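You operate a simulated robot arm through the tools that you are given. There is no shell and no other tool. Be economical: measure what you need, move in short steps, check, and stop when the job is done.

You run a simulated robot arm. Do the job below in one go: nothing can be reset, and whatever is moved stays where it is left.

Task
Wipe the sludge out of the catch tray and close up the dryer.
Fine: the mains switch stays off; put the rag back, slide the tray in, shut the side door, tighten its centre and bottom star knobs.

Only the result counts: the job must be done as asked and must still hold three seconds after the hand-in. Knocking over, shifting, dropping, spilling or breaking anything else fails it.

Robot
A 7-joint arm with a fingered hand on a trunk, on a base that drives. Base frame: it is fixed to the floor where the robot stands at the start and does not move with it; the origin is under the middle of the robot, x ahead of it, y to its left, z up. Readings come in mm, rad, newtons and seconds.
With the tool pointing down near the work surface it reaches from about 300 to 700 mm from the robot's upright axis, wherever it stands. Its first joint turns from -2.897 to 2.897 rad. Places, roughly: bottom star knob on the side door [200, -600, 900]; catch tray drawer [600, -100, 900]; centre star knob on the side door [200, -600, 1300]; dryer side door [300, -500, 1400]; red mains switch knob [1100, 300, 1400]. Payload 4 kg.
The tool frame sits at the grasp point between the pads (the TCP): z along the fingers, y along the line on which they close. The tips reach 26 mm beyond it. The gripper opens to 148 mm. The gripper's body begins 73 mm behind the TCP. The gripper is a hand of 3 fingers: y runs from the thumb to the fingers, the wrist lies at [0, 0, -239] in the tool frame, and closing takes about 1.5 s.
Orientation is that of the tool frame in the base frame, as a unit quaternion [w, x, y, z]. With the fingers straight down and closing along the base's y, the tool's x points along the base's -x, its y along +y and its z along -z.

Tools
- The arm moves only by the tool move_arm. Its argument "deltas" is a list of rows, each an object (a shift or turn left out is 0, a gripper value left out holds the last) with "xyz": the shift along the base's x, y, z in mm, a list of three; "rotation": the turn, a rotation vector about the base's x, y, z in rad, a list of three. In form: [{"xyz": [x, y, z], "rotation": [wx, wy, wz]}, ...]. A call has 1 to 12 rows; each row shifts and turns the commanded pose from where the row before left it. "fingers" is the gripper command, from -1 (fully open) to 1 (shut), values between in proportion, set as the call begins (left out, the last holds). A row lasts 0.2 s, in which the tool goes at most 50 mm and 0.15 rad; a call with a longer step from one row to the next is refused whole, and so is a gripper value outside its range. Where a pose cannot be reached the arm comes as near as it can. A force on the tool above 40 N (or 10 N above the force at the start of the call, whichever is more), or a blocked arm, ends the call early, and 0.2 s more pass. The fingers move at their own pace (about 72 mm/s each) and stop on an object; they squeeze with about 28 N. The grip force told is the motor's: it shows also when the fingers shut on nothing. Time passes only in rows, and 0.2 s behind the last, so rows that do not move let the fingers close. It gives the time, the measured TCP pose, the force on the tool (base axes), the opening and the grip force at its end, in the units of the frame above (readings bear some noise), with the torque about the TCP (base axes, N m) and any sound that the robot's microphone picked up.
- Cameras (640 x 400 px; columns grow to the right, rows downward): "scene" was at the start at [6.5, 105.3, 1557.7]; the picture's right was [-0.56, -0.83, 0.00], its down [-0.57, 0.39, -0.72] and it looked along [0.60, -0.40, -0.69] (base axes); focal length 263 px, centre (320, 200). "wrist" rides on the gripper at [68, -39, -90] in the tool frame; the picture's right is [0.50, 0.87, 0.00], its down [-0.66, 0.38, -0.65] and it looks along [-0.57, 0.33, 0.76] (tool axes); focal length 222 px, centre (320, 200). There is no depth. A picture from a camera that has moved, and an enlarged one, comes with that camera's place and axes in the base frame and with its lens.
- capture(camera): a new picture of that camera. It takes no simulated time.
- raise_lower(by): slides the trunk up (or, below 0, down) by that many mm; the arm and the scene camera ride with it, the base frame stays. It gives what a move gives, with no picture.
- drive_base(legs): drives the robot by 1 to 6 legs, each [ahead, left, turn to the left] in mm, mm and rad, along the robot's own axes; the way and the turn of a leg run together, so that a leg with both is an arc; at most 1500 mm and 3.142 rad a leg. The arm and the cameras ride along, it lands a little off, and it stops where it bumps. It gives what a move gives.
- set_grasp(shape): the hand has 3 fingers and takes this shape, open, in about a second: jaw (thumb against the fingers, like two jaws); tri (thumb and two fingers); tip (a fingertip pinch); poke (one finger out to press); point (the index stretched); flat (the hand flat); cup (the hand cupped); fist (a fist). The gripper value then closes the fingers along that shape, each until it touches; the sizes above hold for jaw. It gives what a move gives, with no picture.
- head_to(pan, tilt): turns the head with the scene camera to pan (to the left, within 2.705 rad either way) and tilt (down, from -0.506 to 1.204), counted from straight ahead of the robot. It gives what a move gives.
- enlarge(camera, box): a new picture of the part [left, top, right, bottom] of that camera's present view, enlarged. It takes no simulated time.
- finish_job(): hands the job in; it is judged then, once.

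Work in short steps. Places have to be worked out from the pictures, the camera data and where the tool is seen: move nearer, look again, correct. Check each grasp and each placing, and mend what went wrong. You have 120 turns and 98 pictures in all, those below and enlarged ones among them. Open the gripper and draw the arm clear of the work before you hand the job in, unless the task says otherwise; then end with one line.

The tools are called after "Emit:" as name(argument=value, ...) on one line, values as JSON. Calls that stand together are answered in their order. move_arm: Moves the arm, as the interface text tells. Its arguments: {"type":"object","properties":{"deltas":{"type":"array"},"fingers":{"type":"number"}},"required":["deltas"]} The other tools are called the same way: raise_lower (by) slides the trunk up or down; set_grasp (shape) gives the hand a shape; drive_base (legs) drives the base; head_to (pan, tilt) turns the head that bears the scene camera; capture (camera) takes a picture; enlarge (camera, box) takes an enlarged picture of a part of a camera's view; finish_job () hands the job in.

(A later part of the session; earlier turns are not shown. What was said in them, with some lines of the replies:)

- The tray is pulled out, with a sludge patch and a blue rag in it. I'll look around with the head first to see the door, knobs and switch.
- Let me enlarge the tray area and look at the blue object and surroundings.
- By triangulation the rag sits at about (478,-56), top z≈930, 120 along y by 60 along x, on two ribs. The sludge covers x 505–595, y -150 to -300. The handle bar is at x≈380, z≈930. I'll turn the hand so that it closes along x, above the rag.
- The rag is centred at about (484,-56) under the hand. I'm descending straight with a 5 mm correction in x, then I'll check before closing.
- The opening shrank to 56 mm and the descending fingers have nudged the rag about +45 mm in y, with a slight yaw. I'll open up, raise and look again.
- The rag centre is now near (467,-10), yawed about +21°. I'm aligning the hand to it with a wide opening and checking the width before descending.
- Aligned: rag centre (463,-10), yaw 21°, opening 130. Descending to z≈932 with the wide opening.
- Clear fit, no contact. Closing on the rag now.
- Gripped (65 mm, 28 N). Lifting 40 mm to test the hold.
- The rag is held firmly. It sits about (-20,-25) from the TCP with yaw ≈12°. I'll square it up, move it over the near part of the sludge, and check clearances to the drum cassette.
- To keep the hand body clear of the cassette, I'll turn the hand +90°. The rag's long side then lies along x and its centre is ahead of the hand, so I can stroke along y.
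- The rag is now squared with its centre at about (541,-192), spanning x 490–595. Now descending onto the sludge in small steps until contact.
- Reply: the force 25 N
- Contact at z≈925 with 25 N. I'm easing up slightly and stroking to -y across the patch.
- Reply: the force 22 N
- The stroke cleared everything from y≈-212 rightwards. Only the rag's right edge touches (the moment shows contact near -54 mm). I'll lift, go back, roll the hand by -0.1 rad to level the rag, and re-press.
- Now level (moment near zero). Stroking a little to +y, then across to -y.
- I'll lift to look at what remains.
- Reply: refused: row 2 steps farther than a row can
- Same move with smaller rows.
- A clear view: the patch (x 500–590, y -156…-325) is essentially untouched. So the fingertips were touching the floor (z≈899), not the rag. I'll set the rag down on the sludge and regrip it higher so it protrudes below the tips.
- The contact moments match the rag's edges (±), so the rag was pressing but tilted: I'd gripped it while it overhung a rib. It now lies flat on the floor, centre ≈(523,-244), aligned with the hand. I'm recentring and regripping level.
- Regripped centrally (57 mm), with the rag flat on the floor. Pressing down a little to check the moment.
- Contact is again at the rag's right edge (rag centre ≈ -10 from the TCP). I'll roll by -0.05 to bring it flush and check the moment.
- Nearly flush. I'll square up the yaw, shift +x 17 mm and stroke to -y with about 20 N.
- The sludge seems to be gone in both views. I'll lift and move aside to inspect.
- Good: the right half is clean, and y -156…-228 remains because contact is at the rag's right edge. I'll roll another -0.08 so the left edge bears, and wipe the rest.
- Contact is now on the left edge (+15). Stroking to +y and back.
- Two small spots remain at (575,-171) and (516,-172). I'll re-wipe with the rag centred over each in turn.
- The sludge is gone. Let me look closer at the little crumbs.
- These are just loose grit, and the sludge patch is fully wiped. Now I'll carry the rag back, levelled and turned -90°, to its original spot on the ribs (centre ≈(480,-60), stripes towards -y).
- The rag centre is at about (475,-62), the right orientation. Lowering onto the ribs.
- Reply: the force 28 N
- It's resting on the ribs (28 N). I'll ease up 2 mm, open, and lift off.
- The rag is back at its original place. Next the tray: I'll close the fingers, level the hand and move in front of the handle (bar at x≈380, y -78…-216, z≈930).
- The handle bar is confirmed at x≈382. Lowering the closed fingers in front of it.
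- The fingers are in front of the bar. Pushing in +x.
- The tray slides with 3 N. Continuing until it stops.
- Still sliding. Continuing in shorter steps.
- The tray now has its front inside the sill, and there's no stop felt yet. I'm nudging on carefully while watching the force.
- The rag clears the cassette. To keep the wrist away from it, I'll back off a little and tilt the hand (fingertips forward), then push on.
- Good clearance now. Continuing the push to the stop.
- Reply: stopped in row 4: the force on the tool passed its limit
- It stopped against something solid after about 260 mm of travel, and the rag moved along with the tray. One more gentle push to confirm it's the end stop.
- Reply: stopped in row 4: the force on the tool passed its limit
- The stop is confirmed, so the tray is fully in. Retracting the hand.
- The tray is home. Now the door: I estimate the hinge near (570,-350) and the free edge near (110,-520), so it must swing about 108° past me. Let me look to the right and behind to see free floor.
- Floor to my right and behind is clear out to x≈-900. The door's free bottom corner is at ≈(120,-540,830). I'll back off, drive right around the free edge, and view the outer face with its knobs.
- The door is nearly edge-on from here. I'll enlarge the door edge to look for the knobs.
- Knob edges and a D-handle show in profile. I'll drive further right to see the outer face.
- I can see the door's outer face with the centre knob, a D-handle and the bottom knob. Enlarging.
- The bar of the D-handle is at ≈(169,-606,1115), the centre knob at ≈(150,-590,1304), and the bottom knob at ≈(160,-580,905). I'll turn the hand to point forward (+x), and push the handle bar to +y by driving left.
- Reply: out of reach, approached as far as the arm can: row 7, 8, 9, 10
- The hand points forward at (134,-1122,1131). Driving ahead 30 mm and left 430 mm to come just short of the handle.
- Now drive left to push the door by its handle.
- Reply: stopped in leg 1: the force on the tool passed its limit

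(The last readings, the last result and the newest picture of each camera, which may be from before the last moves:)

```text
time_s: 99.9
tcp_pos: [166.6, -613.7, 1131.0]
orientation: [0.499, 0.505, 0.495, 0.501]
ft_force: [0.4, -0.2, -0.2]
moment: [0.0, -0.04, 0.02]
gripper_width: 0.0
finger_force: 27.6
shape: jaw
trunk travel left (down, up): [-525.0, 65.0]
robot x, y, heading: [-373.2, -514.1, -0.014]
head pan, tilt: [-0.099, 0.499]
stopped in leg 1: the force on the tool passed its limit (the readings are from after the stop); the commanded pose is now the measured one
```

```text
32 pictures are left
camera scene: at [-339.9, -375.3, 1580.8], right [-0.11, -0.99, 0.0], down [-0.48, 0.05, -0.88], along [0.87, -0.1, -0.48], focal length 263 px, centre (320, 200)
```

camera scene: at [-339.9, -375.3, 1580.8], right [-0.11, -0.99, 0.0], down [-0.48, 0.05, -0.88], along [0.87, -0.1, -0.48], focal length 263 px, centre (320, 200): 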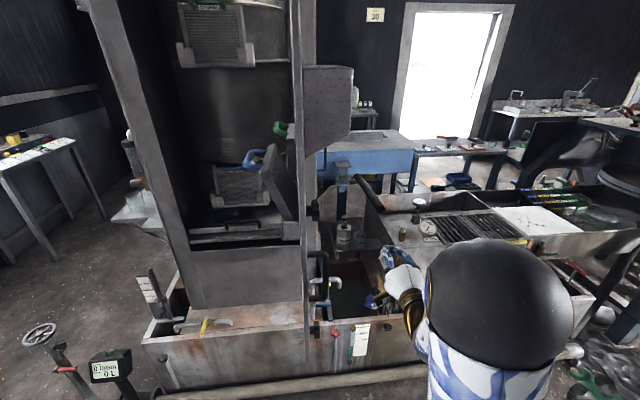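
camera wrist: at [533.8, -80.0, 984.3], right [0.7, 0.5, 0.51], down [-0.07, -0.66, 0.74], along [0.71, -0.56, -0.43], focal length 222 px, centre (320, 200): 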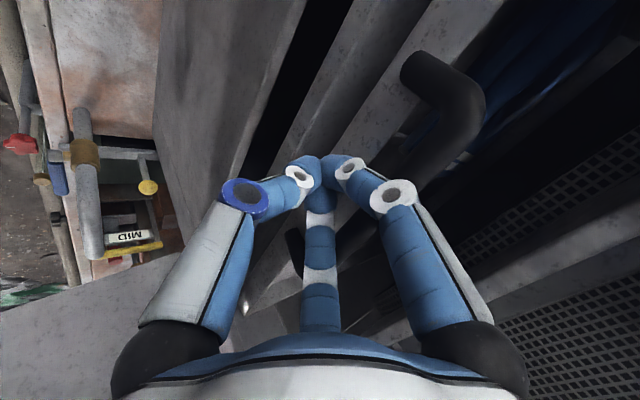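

The impact moved the door to about φ=182° (bar now near (142,-445)). I continue with shorter drives.

Emit:
drive_base(legs=[[0, 90, 0], [0, 50, 0], [0, 50, 0], [0, 50, 0]])

Emit:
capture(camera="scene")

```text
time_s: 102.6
tcp_pos: [167.3, -370.9, 1132.2]
orientation: [0.5, 0.505, 0.494, 0.501]
ft_force: [0.7, 0.7, 0.0]
moment: [-0.02, 0.02, -0.03]
gripper_width: 0.0
finger_force: 28.1
shape: jaw
trunk travel left (down, up): [-525.0, 65.0]
robot x, y, heading: [-370.6, -273.7, -0.017]
head pan, tilt: [-0.099, 0.499]
```

```text
31 pictures are left
camera scene: at [-339.7, -131.8, 1580.7], right [-0.11, -0.99, 0.0], down [-0.48, 0.05, -0.88], along [0.87, -0.1, -0.48], focal length 263 px, centre (320, 200)
```

scene: 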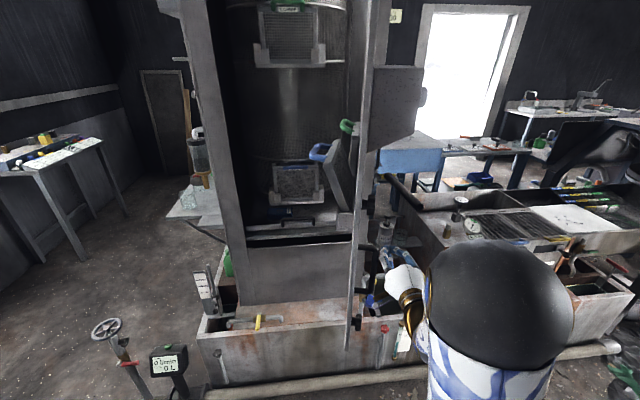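

Following well, with the door at about φ=170°. Continuing left in short legs.

Emit:
drive_base(legs=[[0, 50, 0], [0, 50, 0], [0, 50, 0], [0, 50, 0]])

Emit:
capture(camera="scene")

```text
time_s: 105.1
tcp_pos: [169.9, -171.5, 1131.6]
orientation: [0.501, 0.504, 0.495, 0.5]
ft_force: [0.2, -0.5, -1.3]
moment: [0.05, 0.0, -0.02]
gripper_width: 0.0
finger_force: 28.0
shape: jaw
trunk travel left (down, up): [-525.0, 65.0]
robot x, y, heading: [-368.6, -71.9, -0.007]
head pan, tilt: [-0.099, 0.499]
```

```text
30 pictures are left
camera scene: at [-337.2, 68.7, 1580.7], right [-0.11, -0.99, 0.0], down [-0.48, 0.05, -0.88], along [0.87, -0.1, -0.48], focal length 263 px, centre (320, 200)
```

scene: 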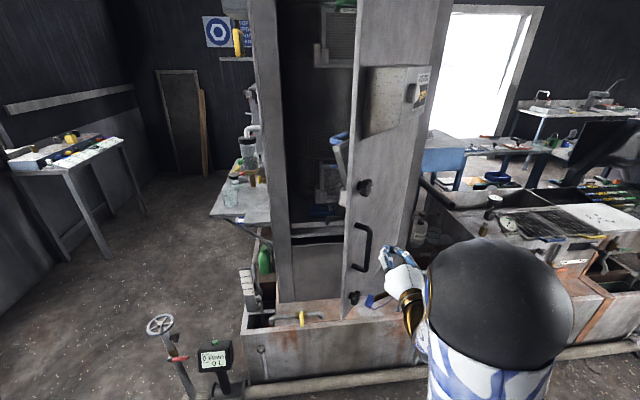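

The door is at φ≈140° with its free edge near (216,-70). Now push forward (+x) on the face with the fingertips by driving ahead in short legs.

Emit:
drive_base(legs=[[0, 30, 0], [80, 0, 0], [50, 0, 0], [50, 0, 0], [40, 0, 0]])

Emit:
capture(camera="scene")

```text
time_s: 108.1
tcp_pos: [389.7, -144.9, 1131.9]
orientation: [0.5, 0.504, 0.495, 0.501]
ft_force: [0.3, 0.5, -0.4]
moment: [-0.02, 0.0, -0.01]
gripper_width: 0.3
finger_force: 28.3
shape: jaw
trunk travel left (down, up): [-525.0, 65.0]
robot x, y, heading: [-153.1, -48.2, -0.011]
head pan, tilt: [-0.099, 0.499]
```

```text
29 pictures are left
camera scene: at [-116.6, 95.0, 1580.7], right [-0.11, -0.99, 0.0], down [-0.48, 0.05, -0.88], along [0.87, -0.1, -0.48], focal length 263 px, centre (320, 200)
```

scene: 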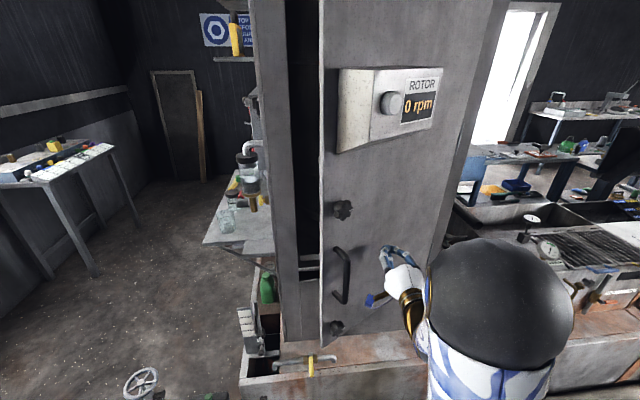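

The door is closing nicely. Continuing ahead.

Emit:
drive_base(legs=[[50, 0, 0], [40, 0, 0], [30, 0, 0]])

Emit:
capture(camera="scene")

```text
time_s: 109.9
tcp_pos: [510.1, -145.2, 1130.3]
orientation: [0.5, 0.504, 0.495, 0.501]
ft_force: [0.1, -0.1, 0.0]
moment: [0.0, -0.03, 0.02]
gripper_width: 0.0
finger_force: 28.0
shape: jaw
trunk travel left (down, up): [-525.0, 65.0]
robot x, y, heading: [-28.3, -49.5, -0.014]
head pan, tilt: [-0.099, 0.499]
```

```text
28 pictures are left
camera scene: at [3.7, 93.6, 1580.7], right [-0.11, -0.99, 0.0], down [-0.48, 0.05, -0.88], along [0.87, -0.1, -0.48], focal length 263 px, centre (320, 200)
```

scene: 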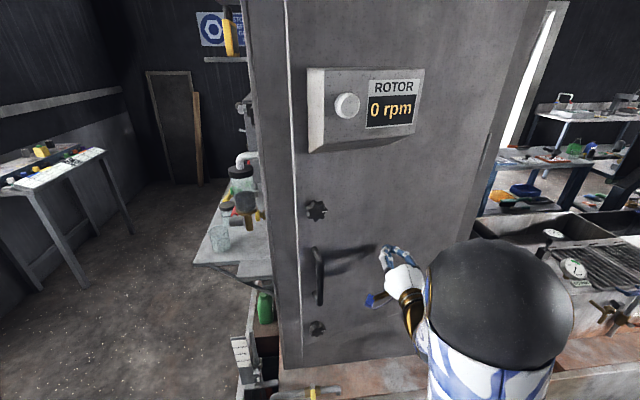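

Nearly shut. Finer steps now.

Emit:
drive_base(legs=[[15, 0, 0], [15, 0, 0], [12, 0, 0]])

Emit:
enlarge(camera="scene", box=[220, 180, 440, 380])

```text
time_s: 111.4
tcp_pos: [552.6, -147.6, 1130.8]
orientation: [0.501, 0.505, 0.494, 0.501]
ft_force: [-0.3, -0.2, 0.4]
moment: [-0.01, 0.02, -0.01]
gripper_width: 0.0
finger_force: 28.7
shape: jaw
trunk travel left (down, up): [-525.0, 65.0]
robot x, y, heading: [12.4, -46.1, -0.014]
head pan, tilt: [-0.099, 0.499]
```

```text
2.00 times, centred on (330, 280) of scene
camera zoom: at [46.4, 93.0, 1580.7], right [-0.11, -0.99, 0.0], down [-0.48, 0.05, -0.88], along [0.87, -0.1, -0.48], focal length 525 px, centre (300, 40)
```

zoom: 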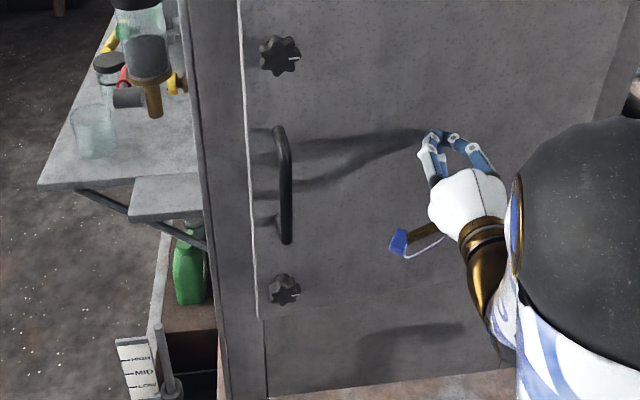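

No contact force yet. Pushing with the arm in small +x steps to find the closed stop.

Emit:
move_arm(deltas=[{"xyz": [6, 0, 0]}, {"xyz": [6, 0, 0]}, {"xyz": [6, 0, 0]}, {"xyz": [6, 0, 0]}, {"xyz": [5, 0, 0]}, {"xyz": [5, 0, 0]}], fingers=1)

```text
time_s: 112.8
tcp_pos: [586.1, -146.7, 1131.2]
orientation: [0.501, 0.504, 0.494, 0.501]
ft_force: [-0.3, 0.3, -0.2]
moment: [0.04, 0.03, 0.0]
gripper_width: 0.1
finger_force: 28.1
shape: jaw
trunk travel left (down, up): [-525.0, 65.0]
robot x, y, heading: [13.2, -51.9, -0.015]
head pan, tilt: [-0.099, 0.499]
```

Emit:
enlarge(camera="scene", box=[220, 180, 440, 380])

Emit:
capture(camera="wrist")

```text
2.00 times, centred on (330, 280) of scene
camera zoom: at [45.5, 93.1, 1580.8], right [-0.11, -0.99, 0.0], down [-0.48, 0.05, -0.88], along [0.87, -0.1, -0.48], focal length 525 px, centre (300, 40)
```

zoom: 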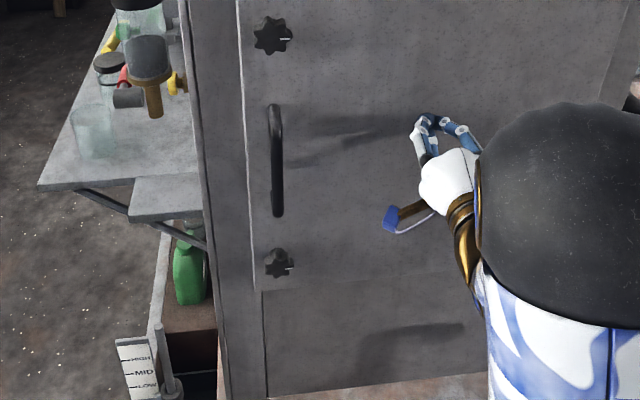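

```text
25 pictures are left
camera wrist: at [497.4, -77.9, 1093.6], right [0.0, 0.49, 0.87], down [-0.66, -0.65, 0.37], along [0.75, -0.58, 0.32], focal length 222 px, centre (320, 200)
```

wrist: 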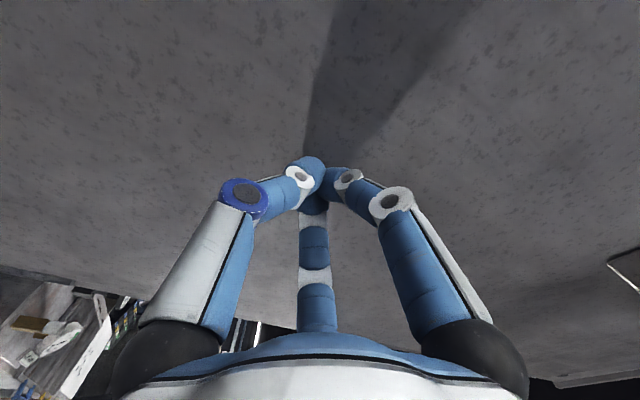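

The door is still moving with the hand. Continuing.

Emit:
move_arm(deltas=[{"xyz": [5, 0, 0]}, {"xyz": [5, 0, 0]}, {"xyz": [5, 0, 0]}, {"xyz": [5, 0, 0]}, {"xyz": [5, 0, 0]}, {"xyz": [5, 0, 0]}, {"xyz": [5, 0, 0]}], fingers=1)

Emit:
enlarge(camera="scene", box=[220, 180, 440, 380])

```text
time_s: 113.5
tcp_pos: [591.2, -148.5, 1132.8]
orientation: [0.501, 0.506, 0.493, 0.5]
ft_force: [-29.1, 3.7, 4.7]
moment: [-0.06, -0.15, -0.05]
gripper_width: 0.0
finger_force: 28.5
shape: jaw
trunk travel left (down, up): [-525.0, 65.0]
robot x, y, heading: [14.8, -49.5, -0.015]
head pan, tilt: [-0.099, 0.499]
stopped in row 3: the force on the tool passed its limit (the readings are from after the stop); the commanded pose is now the measured one
```

```text
2.00 times, centred on (330, 280) of scene
camera zoom: at [38.9, 93.8, 1580.9], right [-0.11, -0.99, 0.0], down [-0.47, 0.05, -0.88], along [0.87, -0.1, -0.48], focal length 525 px, centre (300, 40)
```

zoom: 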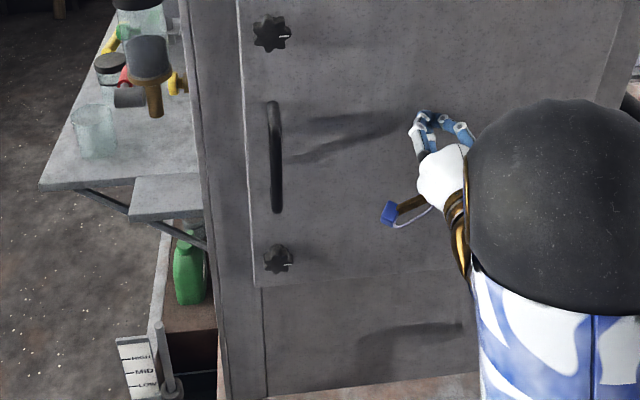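

The door is firmly shut (29 N against the stop, face x≈617). The star knobs are now at about (575,65,1295) and (575,65,915), axes along x. I'm backing off and moving in front of the centre knob.

Emit:
move_arm(deltas=[{"xyz": [-40, 0, 0]}, {"xyz": [-40, 0, 10]}, {"xyz": [-35, 15, 25]}, {"xyz": [0, 35, 30]}, {"xyz": [0, 35, 30]}, {"xyz": [0, 35, 30]}, {"xyz": [0, 35, 30]}, {"xyz": [0, 40, 8]}, {"xyz": [0, 18, 0]}, {}], fingers=-0.3)

Emit:
capture(camera="wrist")

Emit:
capture(camera="scene")

```text
time_s: 115.3
tcp_pos: [556.5, -25.6, 1262.3]
orientation: [0.432, 0.576, 0.477, 0.504]
ft_force: [-0.1, 0.2, 0.2]
moment: [0.02, 0.02, 0.02]
gripper_width: 96.3
finger_force: 0.0
shape: jaw
out of reach, approached as far as the arm can: row 2, 3
trunk travel left (down, up): [-525.0, 65.0]
robot x, y, heading: [12.2, -46.5, -0.015]
head pan, tilt: [-0.099, 0.499]
stopped in row 8: the arm was blocked; the commanded pose is now the measured one
```

```text
23 pictures are left
camera wrist: at [463.5, 50.3, 1246.3], right [0.11, 0.34, 0.93], down [-0.63, -0.7, 0.34], along [0.77, -0.62, 0.14], focal length 222 px, centre (320, 200)
```

wrist: 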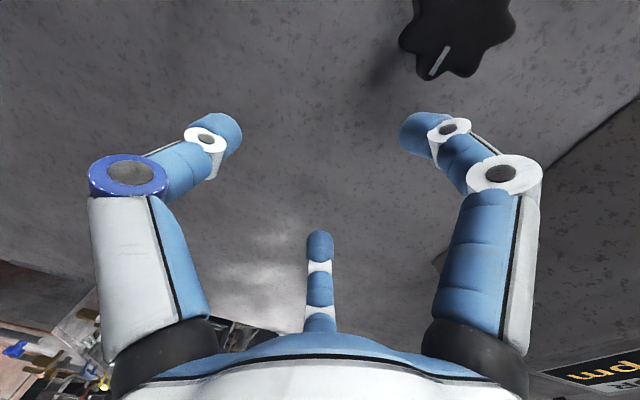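

```text
22 pictures are left
camera scene: at [45.1, 92.2, 1580.8], right [-0.11, -0.99, 0.0], down [-0.48, 0.05, -0.88], along [0.87, -0.1, -0.48], focal length 263 px, centre (320, 200)
```

scene: 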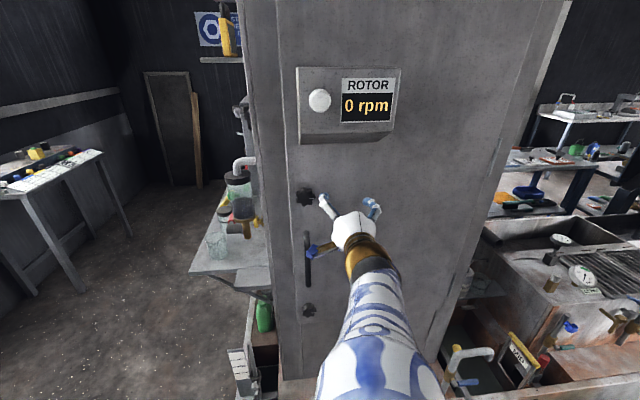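

The arm couldn't retract that close in, and the forearm met the handle. I'll back the base off with a shift to the left, then re-square the hand.

Emit:
drive_base(legs=[[-140, 0, 0], [0, 110, 0]])

Emit:
move_arm(deltas=[{"xyz": [0, 0, 10], "rotation": [-0.085, -0.058, 0.013]}, {"xyz": [0, 0, 13], "rotation": [-0.086, -0.059, 0.014]}, {"xyz": [0, 0, 10]}, {}], fingers=-0.3)

Emit:
capture(camera="wrist")

```text
time_s: 117.5
tcp_pos: [416.4, 91.1, 1261.7]
orientation: [0.431, 0.573, 0.479, 0.506]
ft_force: [0.3, -0.1, -0.3]
moment: [0.0, 0.03, 0.0]
gripper_width: 96.2
finger_force: 0.1
shape: jaw
trunk travel left (down, up): [-525.0, 65.0]
robot x, y, heading: [-123.8, 65.4, -0.012]
head pan, tilt: [-0.099, 0.499]
```

```text
time_s: 118.5
tcp_pos: [416.8, 86.6, 1292.0]
orientation: [0.495, 0.502, 0.5, 0.503]
ft_force: [0.4, 0.8, -0.1]
moment: [0.01, 0.01, -0.04]
gripper_width: 96.0
finger_force: 0.1
shape: jaw
trunk travel left (down, up): [-525.0, 65.0]
robot x, y, heading: [-126.8, 64.5, -0.009]
head pan, tilt: [-0.099, 0.499]
```

```text
21 pictures are left
camera wrist: at [326.3, 154.8, 1255.1], right [0.0, 0.49, 0.87], down [-0.65, -0.66, 0.38], along [0.76, -0.57, 0.32], focal length 222 px, centre (320, 200)
```

wrist: 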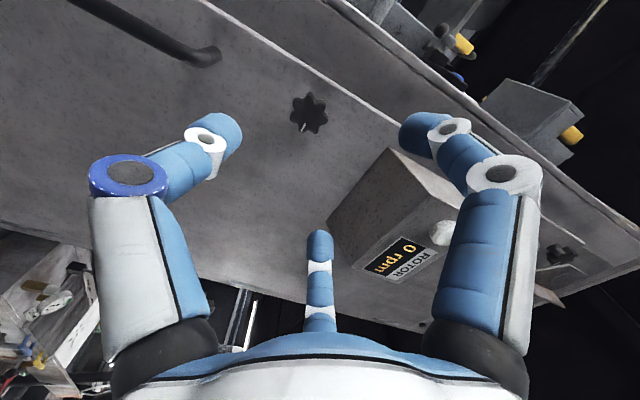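

The centre knob triangulates to (587,66,1288). Aligning y/z and driving ahead to just short of it.

Emit:
move_arm(deltas=[{"xyz": [0, -10, -2]}, {"xyz": [0, -10, -2]}, {}], fingers=-0.3)

Emit:
drive_base(legs=[[105, 0, 0]])

Emit:
capture(camera="wrist")

```text
time_s: 119.2
tcp_pos: [415.3, 71.3, 1291.7]
orientation: [0.498, 0.498, 0.502, 0.502]
ft_force: [0.0, 0.5, 0.7]
moment: [-0.01, -0.01, -0.02]
gripper_width: 96.2
finger_force: 0.1
shape: jaw
trunk travel left (down, up): [-525.0, 65.0]
robot x, y, heading: [-122.4, 67.7, -0.015]
head pan, tilt: [-0.099, 0.499]
```

```text
time_s: 120.4
tcp_pos: [523.7, 68.5, 1290.6]
orientation: [0.499, 0.498, 0.502, 0.501]
ft_force: [-0.7, 0.1, -0.1]
moment: [0.05, -0.01, 0.01]
gripper_width: 96.2
finger_force: 0.0
shape: jaw
trunk travel left (down, up): [-525.0, 65.0]
robot x, y, heading: [-17.4, 63.0, -0.013]
head pan, tilt: [-0.099, 0.499]
```

```text
20 pictures are left
camera wrist: at [433.0, 135.8, 1252.1], right [0.0, 0.5, 0.87], down [-0.65, -0.66, 0.38], along [0.76, -0.56, 0.33], focal length 222 px, centre (320, 200)
```

wrist: 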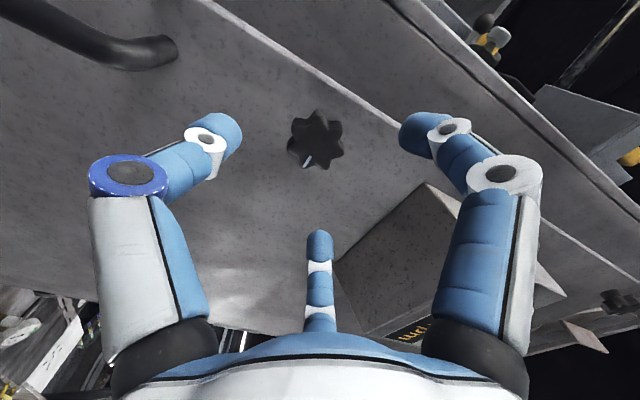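

The knob is about 45 mm wide at (587,68,1285). I'll narrow the opening to ~66 mm (the ROTOR box is just above) and advance slowly.

Emit:
move_arm(deltas=[{"xyz": [0, 0, -3]}, {"xyz": [0, 0, -3]}, {"xyz": [10, 0, 0]}, {"xyz": [10, 0, 0]}, {"xyz": [10, 0, 0]}, {"xyz": [10, 0, 0]}, {"xyz": [8, 0, 0]}, {"xyz": [5, 0, 0]}, {}], fingers=0.1)

Emit:
capture(camera="wrist")

```text
time_s: 122.4
tcp_pos: [575.7, 68.4, 1285.4]
orientation: [0.499, 0.498, 0.502, 0.501]
ft_force: [0.3, -0.6, -0.8]
moment: [-0.01, 0.03, 0.0]
gripper_width: 66.8
finger_force: 0.0
shape: jaw
trunk travel left (down, up): [-525.0, 65.0]
robot x, y, heading: [-20.2, 63.0, -0.016]
head pan, tilt: [-0.099, 0.499]
```

```text
19 pictures are left
camera wrist: at [484.8, 135.9, 1246.1], right [0.0, 0.5, 0.87], down [-0.65, -0.66, 0.38], along [0.76, -0.56, 0.33], focal length 222 px, centre (320, 200)
```

wrist: 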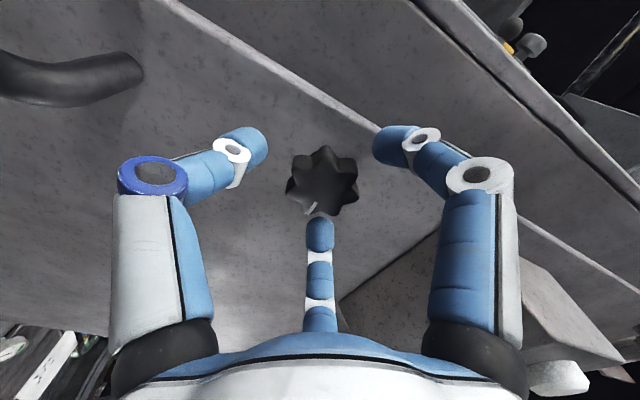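

The knob sits centred between the fingers. Closing on it.

Emit:
move_arm(deltas=[{"xyz": [3, 2, 0]}, {"xyz": [2, 1, 0]}, {}, {}, {}, {}, {}], fingers=1)

Emit:
capture(camera="wrist")

```text
time_s: 124.0
tcp_pos: [579.6, 70.8, 1283.9]
orientation: [0.5, 0.498, 0.502, 0.5]
ft_force: [-6.6, -2.4, -1.1]
moment: [0.03, 0.02, -0.13]
gripper_width: 39.2
finger_force: 27.5
shape: jaw
trunk travel left (down, up): [-525.0, 65.0]
robot x, y, heading: [-15.9, 63.4, -0.016]
head pan, tilt: [-0.099, 0.499]
```

```text
18 pictures are left
camera wrist: at [489.3, 138.4, 1246.3], right [0.0, 0.5, 0.87], down [-0.65, -0.66, 0.38], along [0.76, -0.56, 0.33], focal length 222 px, centre (320, 200)
```

wrist: 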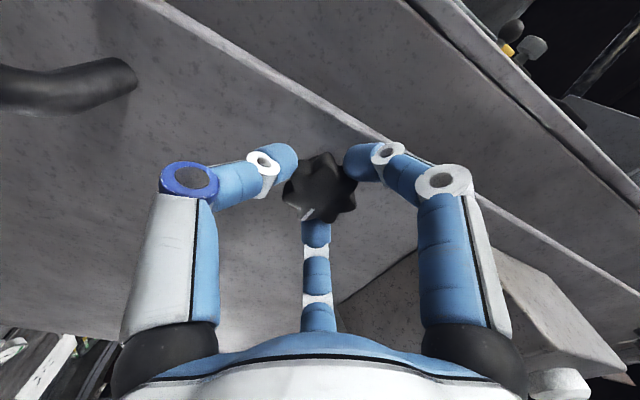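

Gripped on the knob (39 mm). Turning clockwise (about +x) and watching the torque.

Emit:
move_arm(deltas=[{"rotation": [0.12, 0, 0]}, {"rotation": [0.12, 0, 0]}, {"rotation": [0.12, 0, 0]}, {"rotation": [0.12, 0, 0]}, {"rotation": [0.12, 0, 0]}, {"rotation": [0.12, 0, 0]}], fingers=1)

Emit:
capture(camera="wrist")

```text
time_s: 125.4
tcp_pos: [578.6, 70.6, 1287.7]
orientation: [0.29, 0.642, 0.293, 0.647]
ft_force: [-5.0, 0.0, 10.3]
moment: [-0.08, -0.25, -0.01]
gripper_width: 38.4
finger_force: 28.0
shape: jaw
trunk travel left (down, up): [-525.0, 65.0]
robot x, y, heading: [-17.9, 62.5, -0.017]
head pan, tilt: [-0.099, 0.499]
```

```text
17 pictures are left
camera wrist: at [489.1, 148.3, 1301.3], right [0.0, -0.2, 0.98], down [-0.65, -0.74, -0.15], along [0.76, -0.64, -0.12], focal length 222 px, centre (320, 200)
```

wrist: 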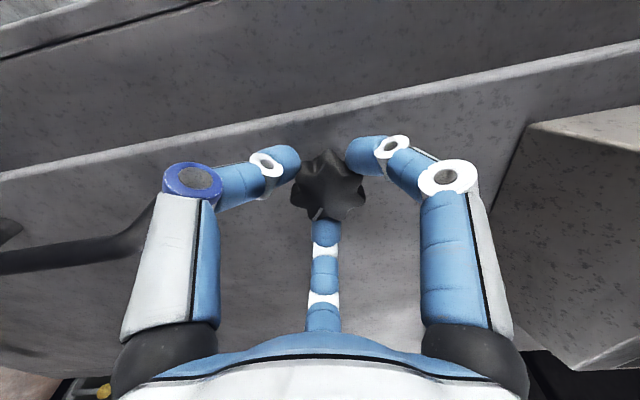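

The knob turns with the hand (its mark keeps its place relative to the fingers) at low torque. Continuing.

Emit:
move_arm(deltas=[{"xyz": [0, 0, -2], "rotation": [0.12, 0, 0]}, {"rotation": [0.12, 0, 0]}, {"rotation": [0.12, 0, 0]}, {"rotation": [0.12, 0, 0]}, {"rotation": [0.12, 0, 0]}, {"rotation": [0.12, 0, 0]}, {"rotation": [0.12, 0, 0]}], fingers=1)

```text
time_s: 127.0
tcp_pos: [579.8, 71.6, 1284.5]
orientation: [0.003, 0.705, 0.003, 0.71]
ft_force: [1.5, 2.5, 20.9]
moment: [-0.15, -0.42, 0.31]
gripper_width: 35.3
finger_force: 27.9
shape: jaw
trunk travel left (down, up): [-525.0, 65.0]
robot x, y, heading: [-19.0, 60.6, -0.017]
head pan, tilt: [-0.099, 0.499]
```

Emit:
move_arm(deltas=[{"xyz": [0, 0, 3]}, {"rotation": [0.12, 0, 0]}, {"rotation": [0.12, 0, 0]}, {"rotation": [0.12, 0, 0]}, {"rotation": [0.12, 0, 0]}, {}], fingers=1)

Emit:
capture(camera="wrist")

```text
time_s: 128.4
tcp_pos: [579.7, 71.8, 1288.9]
orientation: [-0.164, 0.685, -0.165, 0.69]
ft_force: [1.9, 2.2, 19.5]
moment: [-0.16, -0.48, 0.34]
gripper_width: 36.1
finger_force: 27.9
shape: jaw
trunk travel left (down, up): [-525.0, 65.0]
robot x, y, heading: [-16.9, 63.7, -0.019]
head pan, tilt: [-0.099, 0.499]
```

```text
16 pictures are left
camera wrist: at [488.7, 75.9, 1365.1], right [0.0, -1.0, 0.05], down [-0.65, -0.04, -0.76], along [0.76, -0.04, -0.65], focal length 222 px, centre (320, 200)
```

wrist: 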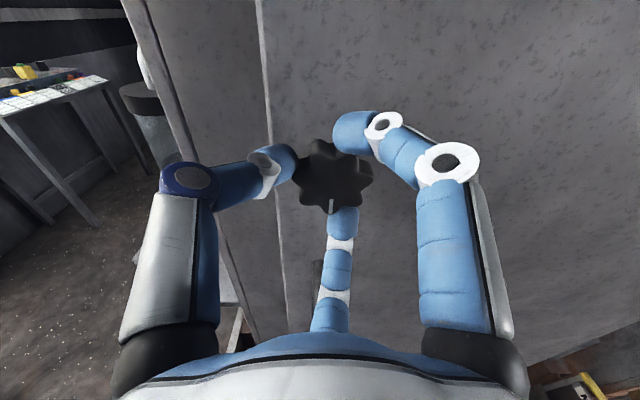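

The knob's mark went from 3 o'clock to about 6 o'clock and now lags the hand slightly. Turning further to see whether it's at its stop.

Emit:
move_arm(deltas=[{"rotation": [0.12, 0, 0]}, {"rotation": [0.12, 0, 0]}, {"rotation": [0.12, 0, 0]}, {"rotation": [0.12, 0, 0]}, {}], fingers=1)

Emit:
capture(camera="wrist")

```text
time_s: 129.6
tcp_pos: [577.9, 71.7, 1289.0]
orientation: [-0.323, 0.625, -0.323, 0.633]
ft_force: [0.6, 1.4, 33.9]
moment: [-1.42, -0.49, 0.26]
gripper_width: 32.4
finger_force: 28.3
shape: jaw
trunk travel left (down, up): [-525.0, 65.0]
robot x, y, heading: [-19.9, 62.8, -0.014]
head pan, tilt: [-0.099, 0.499]
```

```text
15 pictures are left
camera wrist: at [487.4, 40.1, 1360.5], right [0.0, -0.91, -0.41], down [-0.65, 0.31, -0.7], along [0.76, 0.27, -0.59], focal length 222 px, centre (320, 200)
```

wrist: 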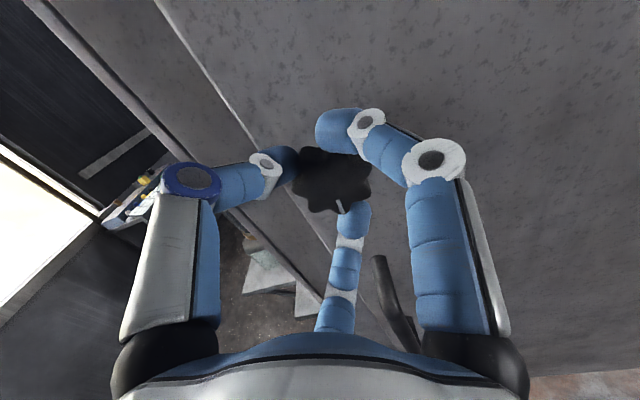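

The torque has jumped to 1.4 N·m, so the knob is at its stop. One small extra turn to seat it, then release and back off.

Emit:
move_arm(deltas=[{"rotation": [0.08, 0, 0]}, {}], fingers=1)

Emit:
move_arm(deltas=[{}, {}, {}, {"xyz": [-8, 0, 0]}, {"xyz": [-12, 0, 0]}, {"xyz": [-15, 0, 0]}, {"xyz": [-10, 0, 0]}], fingers=0.0)

Emit:
drive_base(legs=[[-110, 0, 0]])

Emit:
enlarge(camera="scene", box=[240, 140, 400, 340])

```text
time_s: 130.2
tcp_pos: [578.8, 71.2, 1291.0]
orientation: [-0.35, 0.611, -0.347, 0.619]
ft_force: [1.3, -1.6, 40.3]
moment: [-1.88, -0.48, 0.22]
gripper_width: 31.7
finger_force: 28.2
shape: jaw
trunk travel left (down, up): [-525.0, 65.0]
robot x, y, heading: [-15.0, 63.1, -0.015]
head pan, tilt: [-0.099, 0.499]
```

```text
time_s: 131.8
tcp_pos: [536.0, 71.4, 1285.6]
orientation: [-0.348, 0.614, -0.349, 0.617]
ft_force: [0.6, 0.5, 0.9]
moment: [0.01, 0.02, 0.0]
gripper_width: 73.8
finger_force: 0.0
shape: jaw
trunk travel left (down, up): [-525.0, 65.0]
robot x, y, heading: [-20.5, 65.1, -0.013]
head pan, tilt: [-0.099, 0.499]
```

```text
time_s: 133.0
tcp_pos: [424.8, 73.4, 1286.1]
orientation: [-0.348, 0.614, -0.349, 0.616]
ft_force: [-0.7, 0.2, -0.6]
moment: [0.0, 0.01, 0.0]
gripper_width: 73.6
finger_force: 0.1
shape: jaw
trunk travel left (down, up): [-525.0, 65.0]
robot x, y, heading: [-131.9, 66.3, -0.016]
head pan, tilt: [-0.099, 0.499]
```

```text
2.00 times, centred on (320, 240) of scene
camera zoom: at [-99.0, 206.0, 1580.8], right [-0.11, -0.99, 0.0], down [-0.47, 0.05, -0.88], along [0.87, -0.1, -0.48], focal length 525 px, centre (320, 120)
```

zoom: 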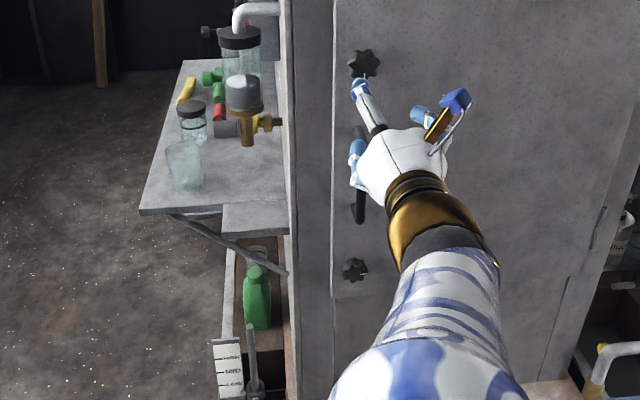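

Centre knob done (1.9 N·m), and the door stays shut. Now the bottom knob at ≈(587,66,896): I rotate the hand back in free space and lower the trunk 390 mm.

Emit:
move_arm(deltas=[{"rotation": [-0.14, 0, 0]}, {"rotation": [-0.14, 0, 0]}, {"rotation": [-0.14, 0, 0]}, {"rotation": [-0.14, 0, 0]}, {"rotation": [-0.14, 0, 0]}, {"rotation": [-0.14, 0, 0]}, {"rotation": [-0.14, 0, 0]}, {"rotation": [-0.14, 0, 0]}, {"rotation": [-0.14, 0, 0]}, {"rotation": [-0.14, 0, 0]}, {"rotation": [-0.14, 0, 0]}, {"rotation": [-0.14, 0, 0]}], fingers=0.0)

Emit:
move_arm(deltas=[{"rotation": [-0.14, 0, 0]}, {"rotation": [-0.14, 0, 0]}, {"rotation": [-0.14, 0, 0]}, {"rotation": [-0.14, 0, 0]}, {"rotation": [-0.14, 0, 0]}, {}], fingers=0.0)

Emit:
raise_lower(by=-388)

Emit:
capture(camera="wrist")

```text
time_s: 135.6
tcp_pos: [425.9, 72.6, 1287.1]
orientation: [0.226, 0.669, 0.228, 0.671]
ft_force: [0.1, -0.3, 0.1]
moment: [-0.01, 0.03, -0.02]
gripper_width: 73.7
finger_force: 0.0
shape: jaw
trunk travel left (down, up): [-525.0, 65.0]
robot x, y, heading: [-128.4, 64.2, -0.014]
head pan, tilt: [-0.099, 0.499]
```

```text
time_s: 137.0
tcp_pos: [425.0, 74.1, 1285.5]
orientation: [0.442, 0.55, 0.444, 0.553]
ft_force: [-1.1, -0.4, -0.6]
moment: [0.0, -0.02, 0.01]
gripper_width: 73.7
finger_force: 0.0
shape: jaw
trunk travel left (down, up): [-525.0, 65.0]
robot x, y, heading: [-131.2, 62.2, -0.012]
head pan, tilt: [-0.099, 0.499]
```

```text
time_s: 140.8
tcp_pos: [425.8, 73.1, 897.1]
orientation: [0.441, 0.55, 0.443, 0.554]
ft_force: [1.2, 0.0, 0.0]
moment: [0.01, -0.03, 0.0]
gripper_width: 73.9
finger_force: 0.1
shape: jaw
trunk travel left (down, up): [-137.0, 453.0]
robot x, y, heading: [-129.5, 67.1, -0.012]
head pan, tilt: [-0.099, 0.499]
```

```text
13 pictures are left
camera wrist: at [335.0, 147.7, 874.6], right [0.0, 0.3, 0.95], down [-0.65, -0.72, 0.23], along [0.76, -0.62, 0.2], focal length 222 px, centre (320, 200)
```

wrist: 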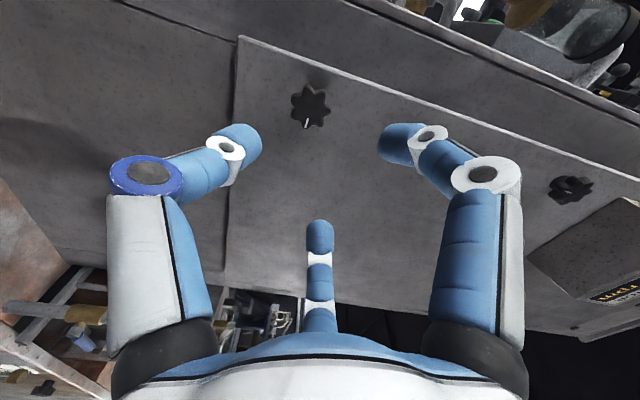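

The bottom knob is at ≈(587,68,891). Adjusting and driving in.

Emit:
move_arm(deltas=[{"xyz": [0, -3, -4]}, {}], fingers=0.1)

Emit:
drive_base(legs=[[112, 0, 0]])

Emit:
capture(camera="wrist")

```text
time_s: 141.4
tcp_pos: [425.1, 71.5, 894.4]
orientation: [0.442, 0.551, 0.442, 0.553]
ft_force: [0.8, -0.3, 0.4]
moment: [0.01, -0.05, 0.01]
gripper_width: 66.9
finger_force: 0.0
shape: jaw
trunk travel left (down, up): [-137.0, 453.0]
robot x, y, heading: [-128.4, 66.8, -0.015]
head pan, tilt: [-0.099, 0.499]
```

```text
time_s: 142.6
tcp_pos: [538.9, 68.4, 894.4]
orientation: [0.442, 0.55, 0.443, 0.553]
ft_force: [0.5, -0.4, -0.7]
moment: [0.01, -0.03, 0.03]
gripper_width: 67.0
finger_force: 0.0
shape: jaw
trunk travel left (down, up): [-137.0, 453.0]
robot x, y, heading: [-17.7, 61.3, -0.015]
head pan, tilt: [-0.099, 0.499]
```

```text
12 pictures are left
camera wrist: at [448.4, 142.1, 870.8], right [0.0, 0.3, 0.95], down [-0.65, -0.72, 0.23], along [0.76, -0.62, 0.2], focal length 222 px, centre (320, 200)
```

wrist: 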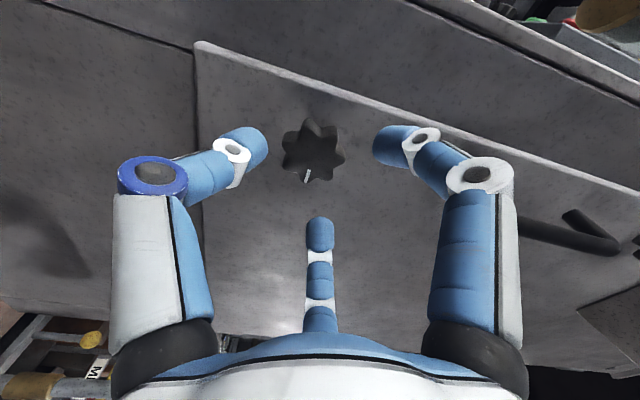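

The knob is at (587,69,889). Lowering 4 mm and advancing to grip.

Emit:
move_arm(deltas=[{"xyz": [8, 0, -2]}, {"xyz": [8, 1, -2]}, {"xyz": [8, 0, 0]}, {"xyz": [8, 0, 0]}, {"xyz": [5, 0, 0]}, {"xyz": [3, 0, 0]}, {}], fingers=0.1)

Emit:
move_arm(deltas=[{}, {}, {}, {}, {}, {}], fingers=1)

Emit:
capture(camera="wrist")

```text
time_s: 144.2
tcp_pos: [578.9, 68.2, 889.3]
orientation: [0.442, 0.551, 0.442, 0.553]
ft_force: [-0.1, 0.4, -0.8]
moment: [0.0, -0.01, 0.0]
gripper_width: 66.7
finger_force: 0.0
shape: jaw
trunk travel left (down, up): [-137.0, 453.0]
robot x, y, heading: [-19.2, 64.8, -0.015]
head pan, tilt: [-0.099, 0.499]
```

```text
time_s: 145.6
tcp_pos: [577.6, 68.7, 890.9]
orientation: [0.442, 0.551, 0.442, 0.553]
ft_force: [4.7, 2.6, 1.9]
moment: [0.15, -0.05, 0.09]
gripper_width: 39.4
finger_force: 28.1
shape: jaw
trunk travel left (down, up): [-137.0, 453.0]
robot x, y, heading: [-15.6, 62.8, -0.012]
head pan, tilt: [-0.099, 0.499]
```

```text
11 pictures are left
camera wrist: at [488.3, 143.4, 866.3], right [0.0, 0.3, 0.95], down [-0.65, -0.72, 0.23], along [0.76, -0.62, 0.2], focal length 222 px, centre (320, 200)
```

wrist: 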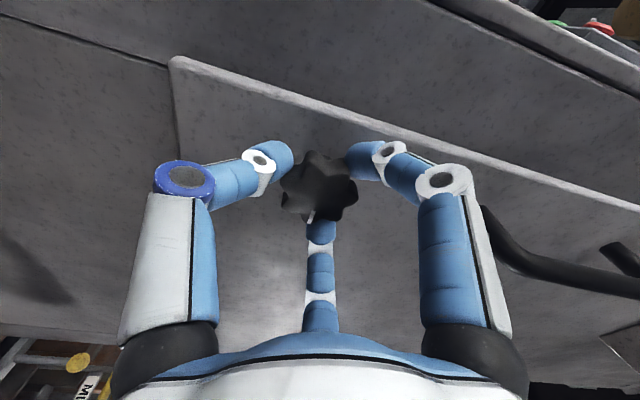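

Good grip (39 mm). Turning clockwise.

Emit:
move_arm(deltas=[{"rotation": [0.12, 0, 0]}, {"rotation": [0.12, 0, 0]}, {"rotation": [0.12, 0, 0]}, {"rotation": [0.12, 0, 0]}, {"rotation": [0.12, 0, 0]}, {"rotation": [0.12, 0, 0]}, {"rotation": [0.12, 0, 0]}, {"rotation": [0.12, 0, 0]}], fingers=1)

Emit:
move_arm(deltas=[{"rotation": [0.12, 0, 0]}, {"rotation": [0.12, 0, 0]}, {"rotation": [0.12, 0, 0]}, {"rotation": [0.12, 0, 0]}, {"rotation": [0.12, 0, 0]}, {"rotation": [0.12, 0, 0]}], fingers=1)

Emit:
capture(camera="wrist")

```text
time_s: 147.4
tcp_pos: [578.7, 68.6, 891.4]
orientation: [0.137, 0.693, 0.137, 0.695]
ft_force: [12.0, -5.0, 10.4]
moment: [-0.01, -0.26, -0.01]
gripper_width: 38.1
finger_force: 28.2
shape: jaw
trunk travel left (down, up): [-137.0, 453.0]
robot x, y, heading: [-14.7, 64.4, -0.017]
head pan, tilt: [-0.099, 0.499]
```

```text
time_s: 148.8
tcp_pos: [579.0, 66.9, 890.1]
orientation: [-0.117, 0.697, -0.118, 0.698]
ft_force: [8.6, -9.1, 11.9]
moment: [-0.05, -0.33, -0.13]
gripper_width: 37.1
finger_force: 28.4
shape: jaw
trunk travel left (down, up): [-137.0, 453.0]
robot x, y, heading: [-16.5, 60.8, -0.019]
head pan, tilt: [-0.099, 0.499]
```

```text
10 pictures are left
camera wrist: at [488.2, 82.3, 966.8], right [0.0, -0.98, 0.19], down [-0.65, -0.14, -0.74], along [0.76, -0.12, -0.64], focal length 222 px, centre (320, 200)
```

wrist: 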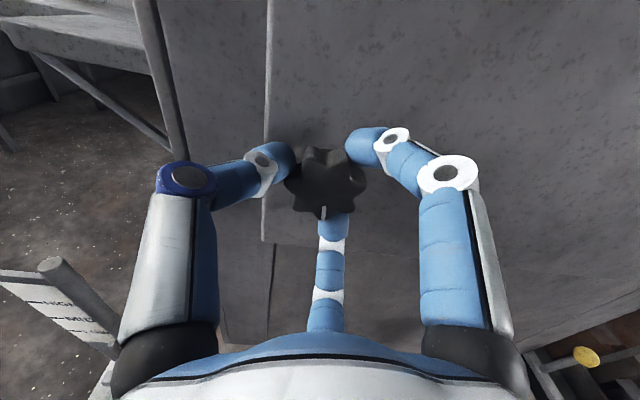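

It's turning along with low torque, the mark near 6 o'clock. Continuing to the stop.

Emit:
move_arm(deltas=[{"xyz": [0, 1, 1], "rotation": [0.12, 0, 0]}, {"rotation": [0.12, 0, 0]}, {"rotation": [0.12, 0, 0]}, {"rotation": [0.12, 0, 0]}, {}], fingers=1)

Emit:
move_arm(deltas=[{"rotation": [0.12, 0, 0]}, {"rotation": [0.12, 0, 0]}, {}], fingers=1)

Emit:
capture(camera="wrist")

```text
time_s: 150.0
tcp_pos: [579.6, 70.2, 891.1]
orientation: [-0.28, 0.65, -0.28, 0.649]
ft_force: [6.9, -7.7, -3.2]
moment: [-0.42, -0.23, -0.03]
gripper_width: 35.8
finger_force: 27.7
shape: jaw
trunk travel left (down, up): [-137.0, 453.0]
robot x, y, heading: [-13.8, 65.5, -0.015]
head pan, tilt: [-0.099, 0.499]
```

```text
time_s: 150.8
tcp_pos: [580.8, 70.8, 891.1]
orientation: [-0.354, 0.612, -0.356, 0.611]
ft_force: [12.3, -1.3, -3.5]
moment: [-0.94, -0.3, 0.19]
gripper_width: 33.7
finger_force: 27.7
shape: jaw
trunk travel left (down, up): [-137.0, 453.0]
robot x, y, heading: [-12.9, 63.7, -0.018]
head pan, tilt: [-0.099, 0.499]
```

```text
9 pictures are left
camera wrist: at [489.9, 31.6, 958.1], right [0.0, -0.86, -0.5], down [-0.65, 0.38, -0.65], along [0.76, 0.33, -0.57], focal length 222 px, centre (320, 200)
```

wrist: 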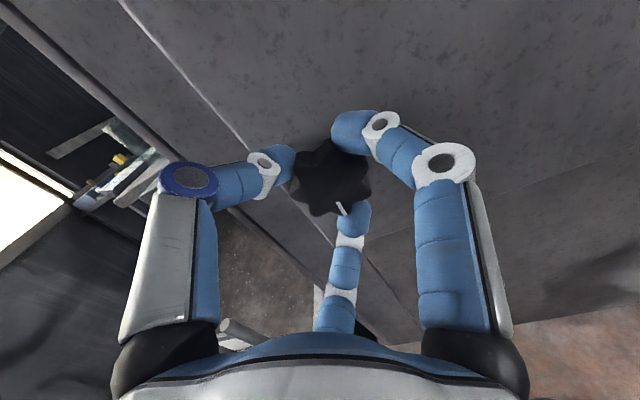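

The torque is climbing (0.94 N·m) and the mark lags, so it's at the stop. A bit more to seat it like the other.

Emit:
move_arm(deltas=[{"rotation": [0.1, 0, 0]}, {"rotation": [0.08, 0, 0]}, {}], fingers=1)

```text
time_s: 151.6
tcp_pos: [580.4, 71.3, 889.3]
orientation: [-0.406, 0.578, -0.409, 0.577]
ft_force: [13.3, 2.9, -10.5]
moment: [-1.7, -0.32, 0.47]
gripper_width: 32.6
finger_force: 28.0
shape: jaw
trunk travel left (down, up): [-137.0, 453.0]
robot x, y, heading: [-17.2, 63.6, -0.019]
head pan, tilt: [-0.099, 0.499]
```

It's tight at 1.7 N·m. Releasing, withdrawing, and backing the base off to inspect.

Emit:
move_arm(deltas=[{}, {}, {}, {"xyz": [-8, 0, 0]}, {"xyz": [-12, 0, 0]}, {"xyz": [-15, 0, 0]}, {"xyz": [-10, 0, 0]}], fingers=0.0)

Emit:
drive_base(legs=[[-250, 0, 0]])

Emit:
raise_lower(by=300)

Emit:
capture(camera="scene")

Emit:
enlarge(camera="scene", box=[250, 100, 410, 300])

```text
time_s: 153.2
tcp_pos: [534.6, 69.5, 891.5]
orientation: [-0.408, 0.577, -0.41, 0.577]
ft_force: [-0.4, -0.1, 0.3]
moment: [0.01, -0.03, -0.01]
gripper_width: 73.6
finger_force: 0.1
shape: jaw
trunk travel left (down, up): [-137.0, 453.0]
robot x, y, heading: [-15.4, 61.8, -0.015]
head pan, tilt: [-0.099, 0.499]
```

```text
time_s: 155.0
tcp_pos: [281.9, 70.6, 890.3]
orientation: [-0.406, 0.576, -0.41, 0.579]
ft_force: [0.3, 0.3, 0.1]
moment: [-0.02, 0.03, 0.01]
gripper_width: 73.6
finger_force: 0.1
shape: jaw
trunk travel left (down, up): [-137.0, 453.0]
robot x, y, heading: [-266.0, 68.7, -0.025]
head pan, tilt: [-0.099, 0.499]
```

```text
time_s: 158.0
tcp_pos: [281.3, 71.7, 1190.9]
orientation: [-0.406, 0.576, -0.41, 0.58]
ft_force: [0.2, 0.4, 0.8]
moment: [0.01, 0.0, 0.01]
gripper_width: 73.4
finger_force: 0.0
shape: jaw
trunk travel left (down, up): [-437.0, 153.0]
robot x, y, heading: [-268.8, 70.0, -0.022]
head pan, tilt: [-0.099, 0.499]
```

```text
8 pictures are left
camera scene: at [-235.2, 209.0, 1492.7], right [-0.12, -0.99, 0.0], down [-0.48, 0.06, -0.88], along [0.87, -0.11, -0.48], focal length 263 px, centre (320, 200)
```

scene: 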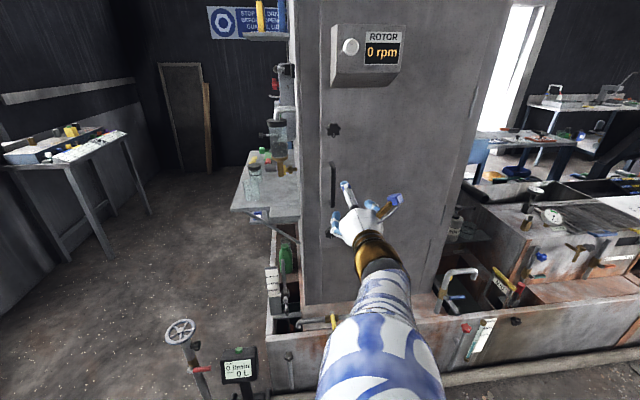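

```text
2.00 times, centred on (330, 200) of scene
camera zoom: at [-235.2, 209.0, 1492.7], right [-0.12, -0.99, 0.0], down [-0.48, 0.06, -0.88], along [0.87, -0.11, -0.48], focal length 525 px, centre (300, 200)
```

zoom: 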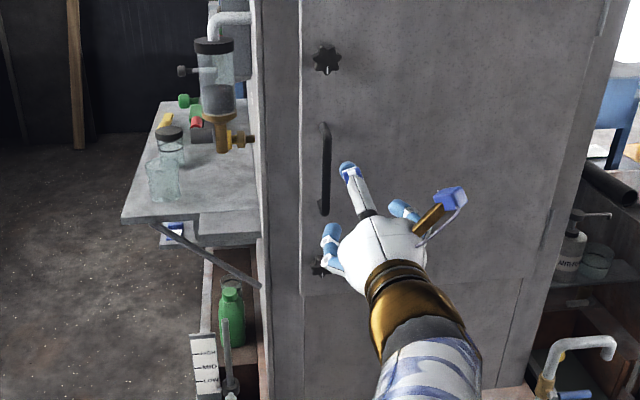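

The door is shut and the centre knob's mark is at 6 o'clock. I'll move aside to check the bottom knob and door edge, and open the gripper.

Emit:
drive_base(legs=[[-150, -250, 0]])

Emit:
move_arm(deltas=[{}, {}, {}, {}], fingers=-1)

Emit:
head_to(pan=0.2, tilt=0.4)

Emit:
enlarge(camera="scene", box=[250, 100, 410, 300])

```text
time_s: 160.0
tcp_pos: [127.8, -174.4, 1190.2]
orientation: [-0.406, 0.576, -0.411, 0.579]
ft_force: [0.7, -0.4, -0.7]
moment: [-0.02, -0.01, 0.03]
gripper_width: 73.5
finger_force: 0.1
shape: jaw
trunk travel left (down, up): [-437.0, 153.0]
robot x, y, heading: [-423.3, -180.7, -0.018]
head pan, tilt: [-0.099, 0.499]
```

```text
time_s: 161.0
tcp_pos: [124.4, -174.4, 1190.3]
orientation: [-0.406, 0.577, -0.41, 0.579]
ft_force: [-1.1, 0.0, -0.9]
moment: [0.0, 0.03, 0.0]
gripper_width: 147.7
finger_force: 0.0
shape: jaw
trunk travel left (down, up): [-437.0, 153.0]
robot x, y, heading: [-423.1, -181.2, -0.021]
head pan, tilt: [-0.099, 0.499]
```

```text
time_s: 161.8
tcp_pos: [125.6, -174.5, 1190.9]
orientation: [-0.405, 0.576, -0.411, 0.579]
ft_force: [-0.6, -0.7, -0.3]
moment: [0.03, 0.0, -0.02]
gripper_width: 148.2
finger_force: 0.0
shape: jaw
trunk travel left (down, up): [-437.0, 153.0]
robot x, y, heading: [-421.5, -183.6, -0.016]
head pan, tilt: [0.201, 0.4]
```

```text
2.00 times, centred on (330, 200) of scene
camera zoom: at [-391.3, -10.9, 1501.9], right [0.18, -0.98, 0.0], down [-0.38, -0.07, -0.92], along [0.91, 0.16, -0.39], focal length 525 px, centre (300, 200)
```

zoom: 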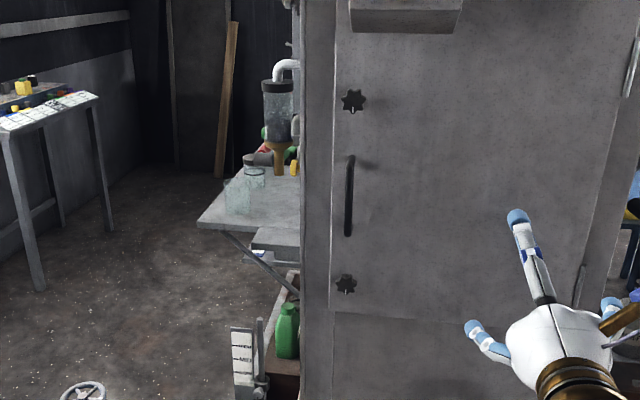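

Both star knobs show their marks turned to 6 o'clock and the door sits flush. The tray is in, the rag is on its ribs, the mains switch hasn't been touched, and the arm is clear with the gripper open. Handing in.

Emit:
finish_job()

```text
The job is handed in.
```

The job is handed in: I wiped the sludge from the tray, put the rag back on its ribs, slid the tray in to its stop, shut the side door, tightened its centre and bottom star knobs to their stops, and left the mains switch untouched; a little loose grit stays in the tray, some of it shifted while I wiped.
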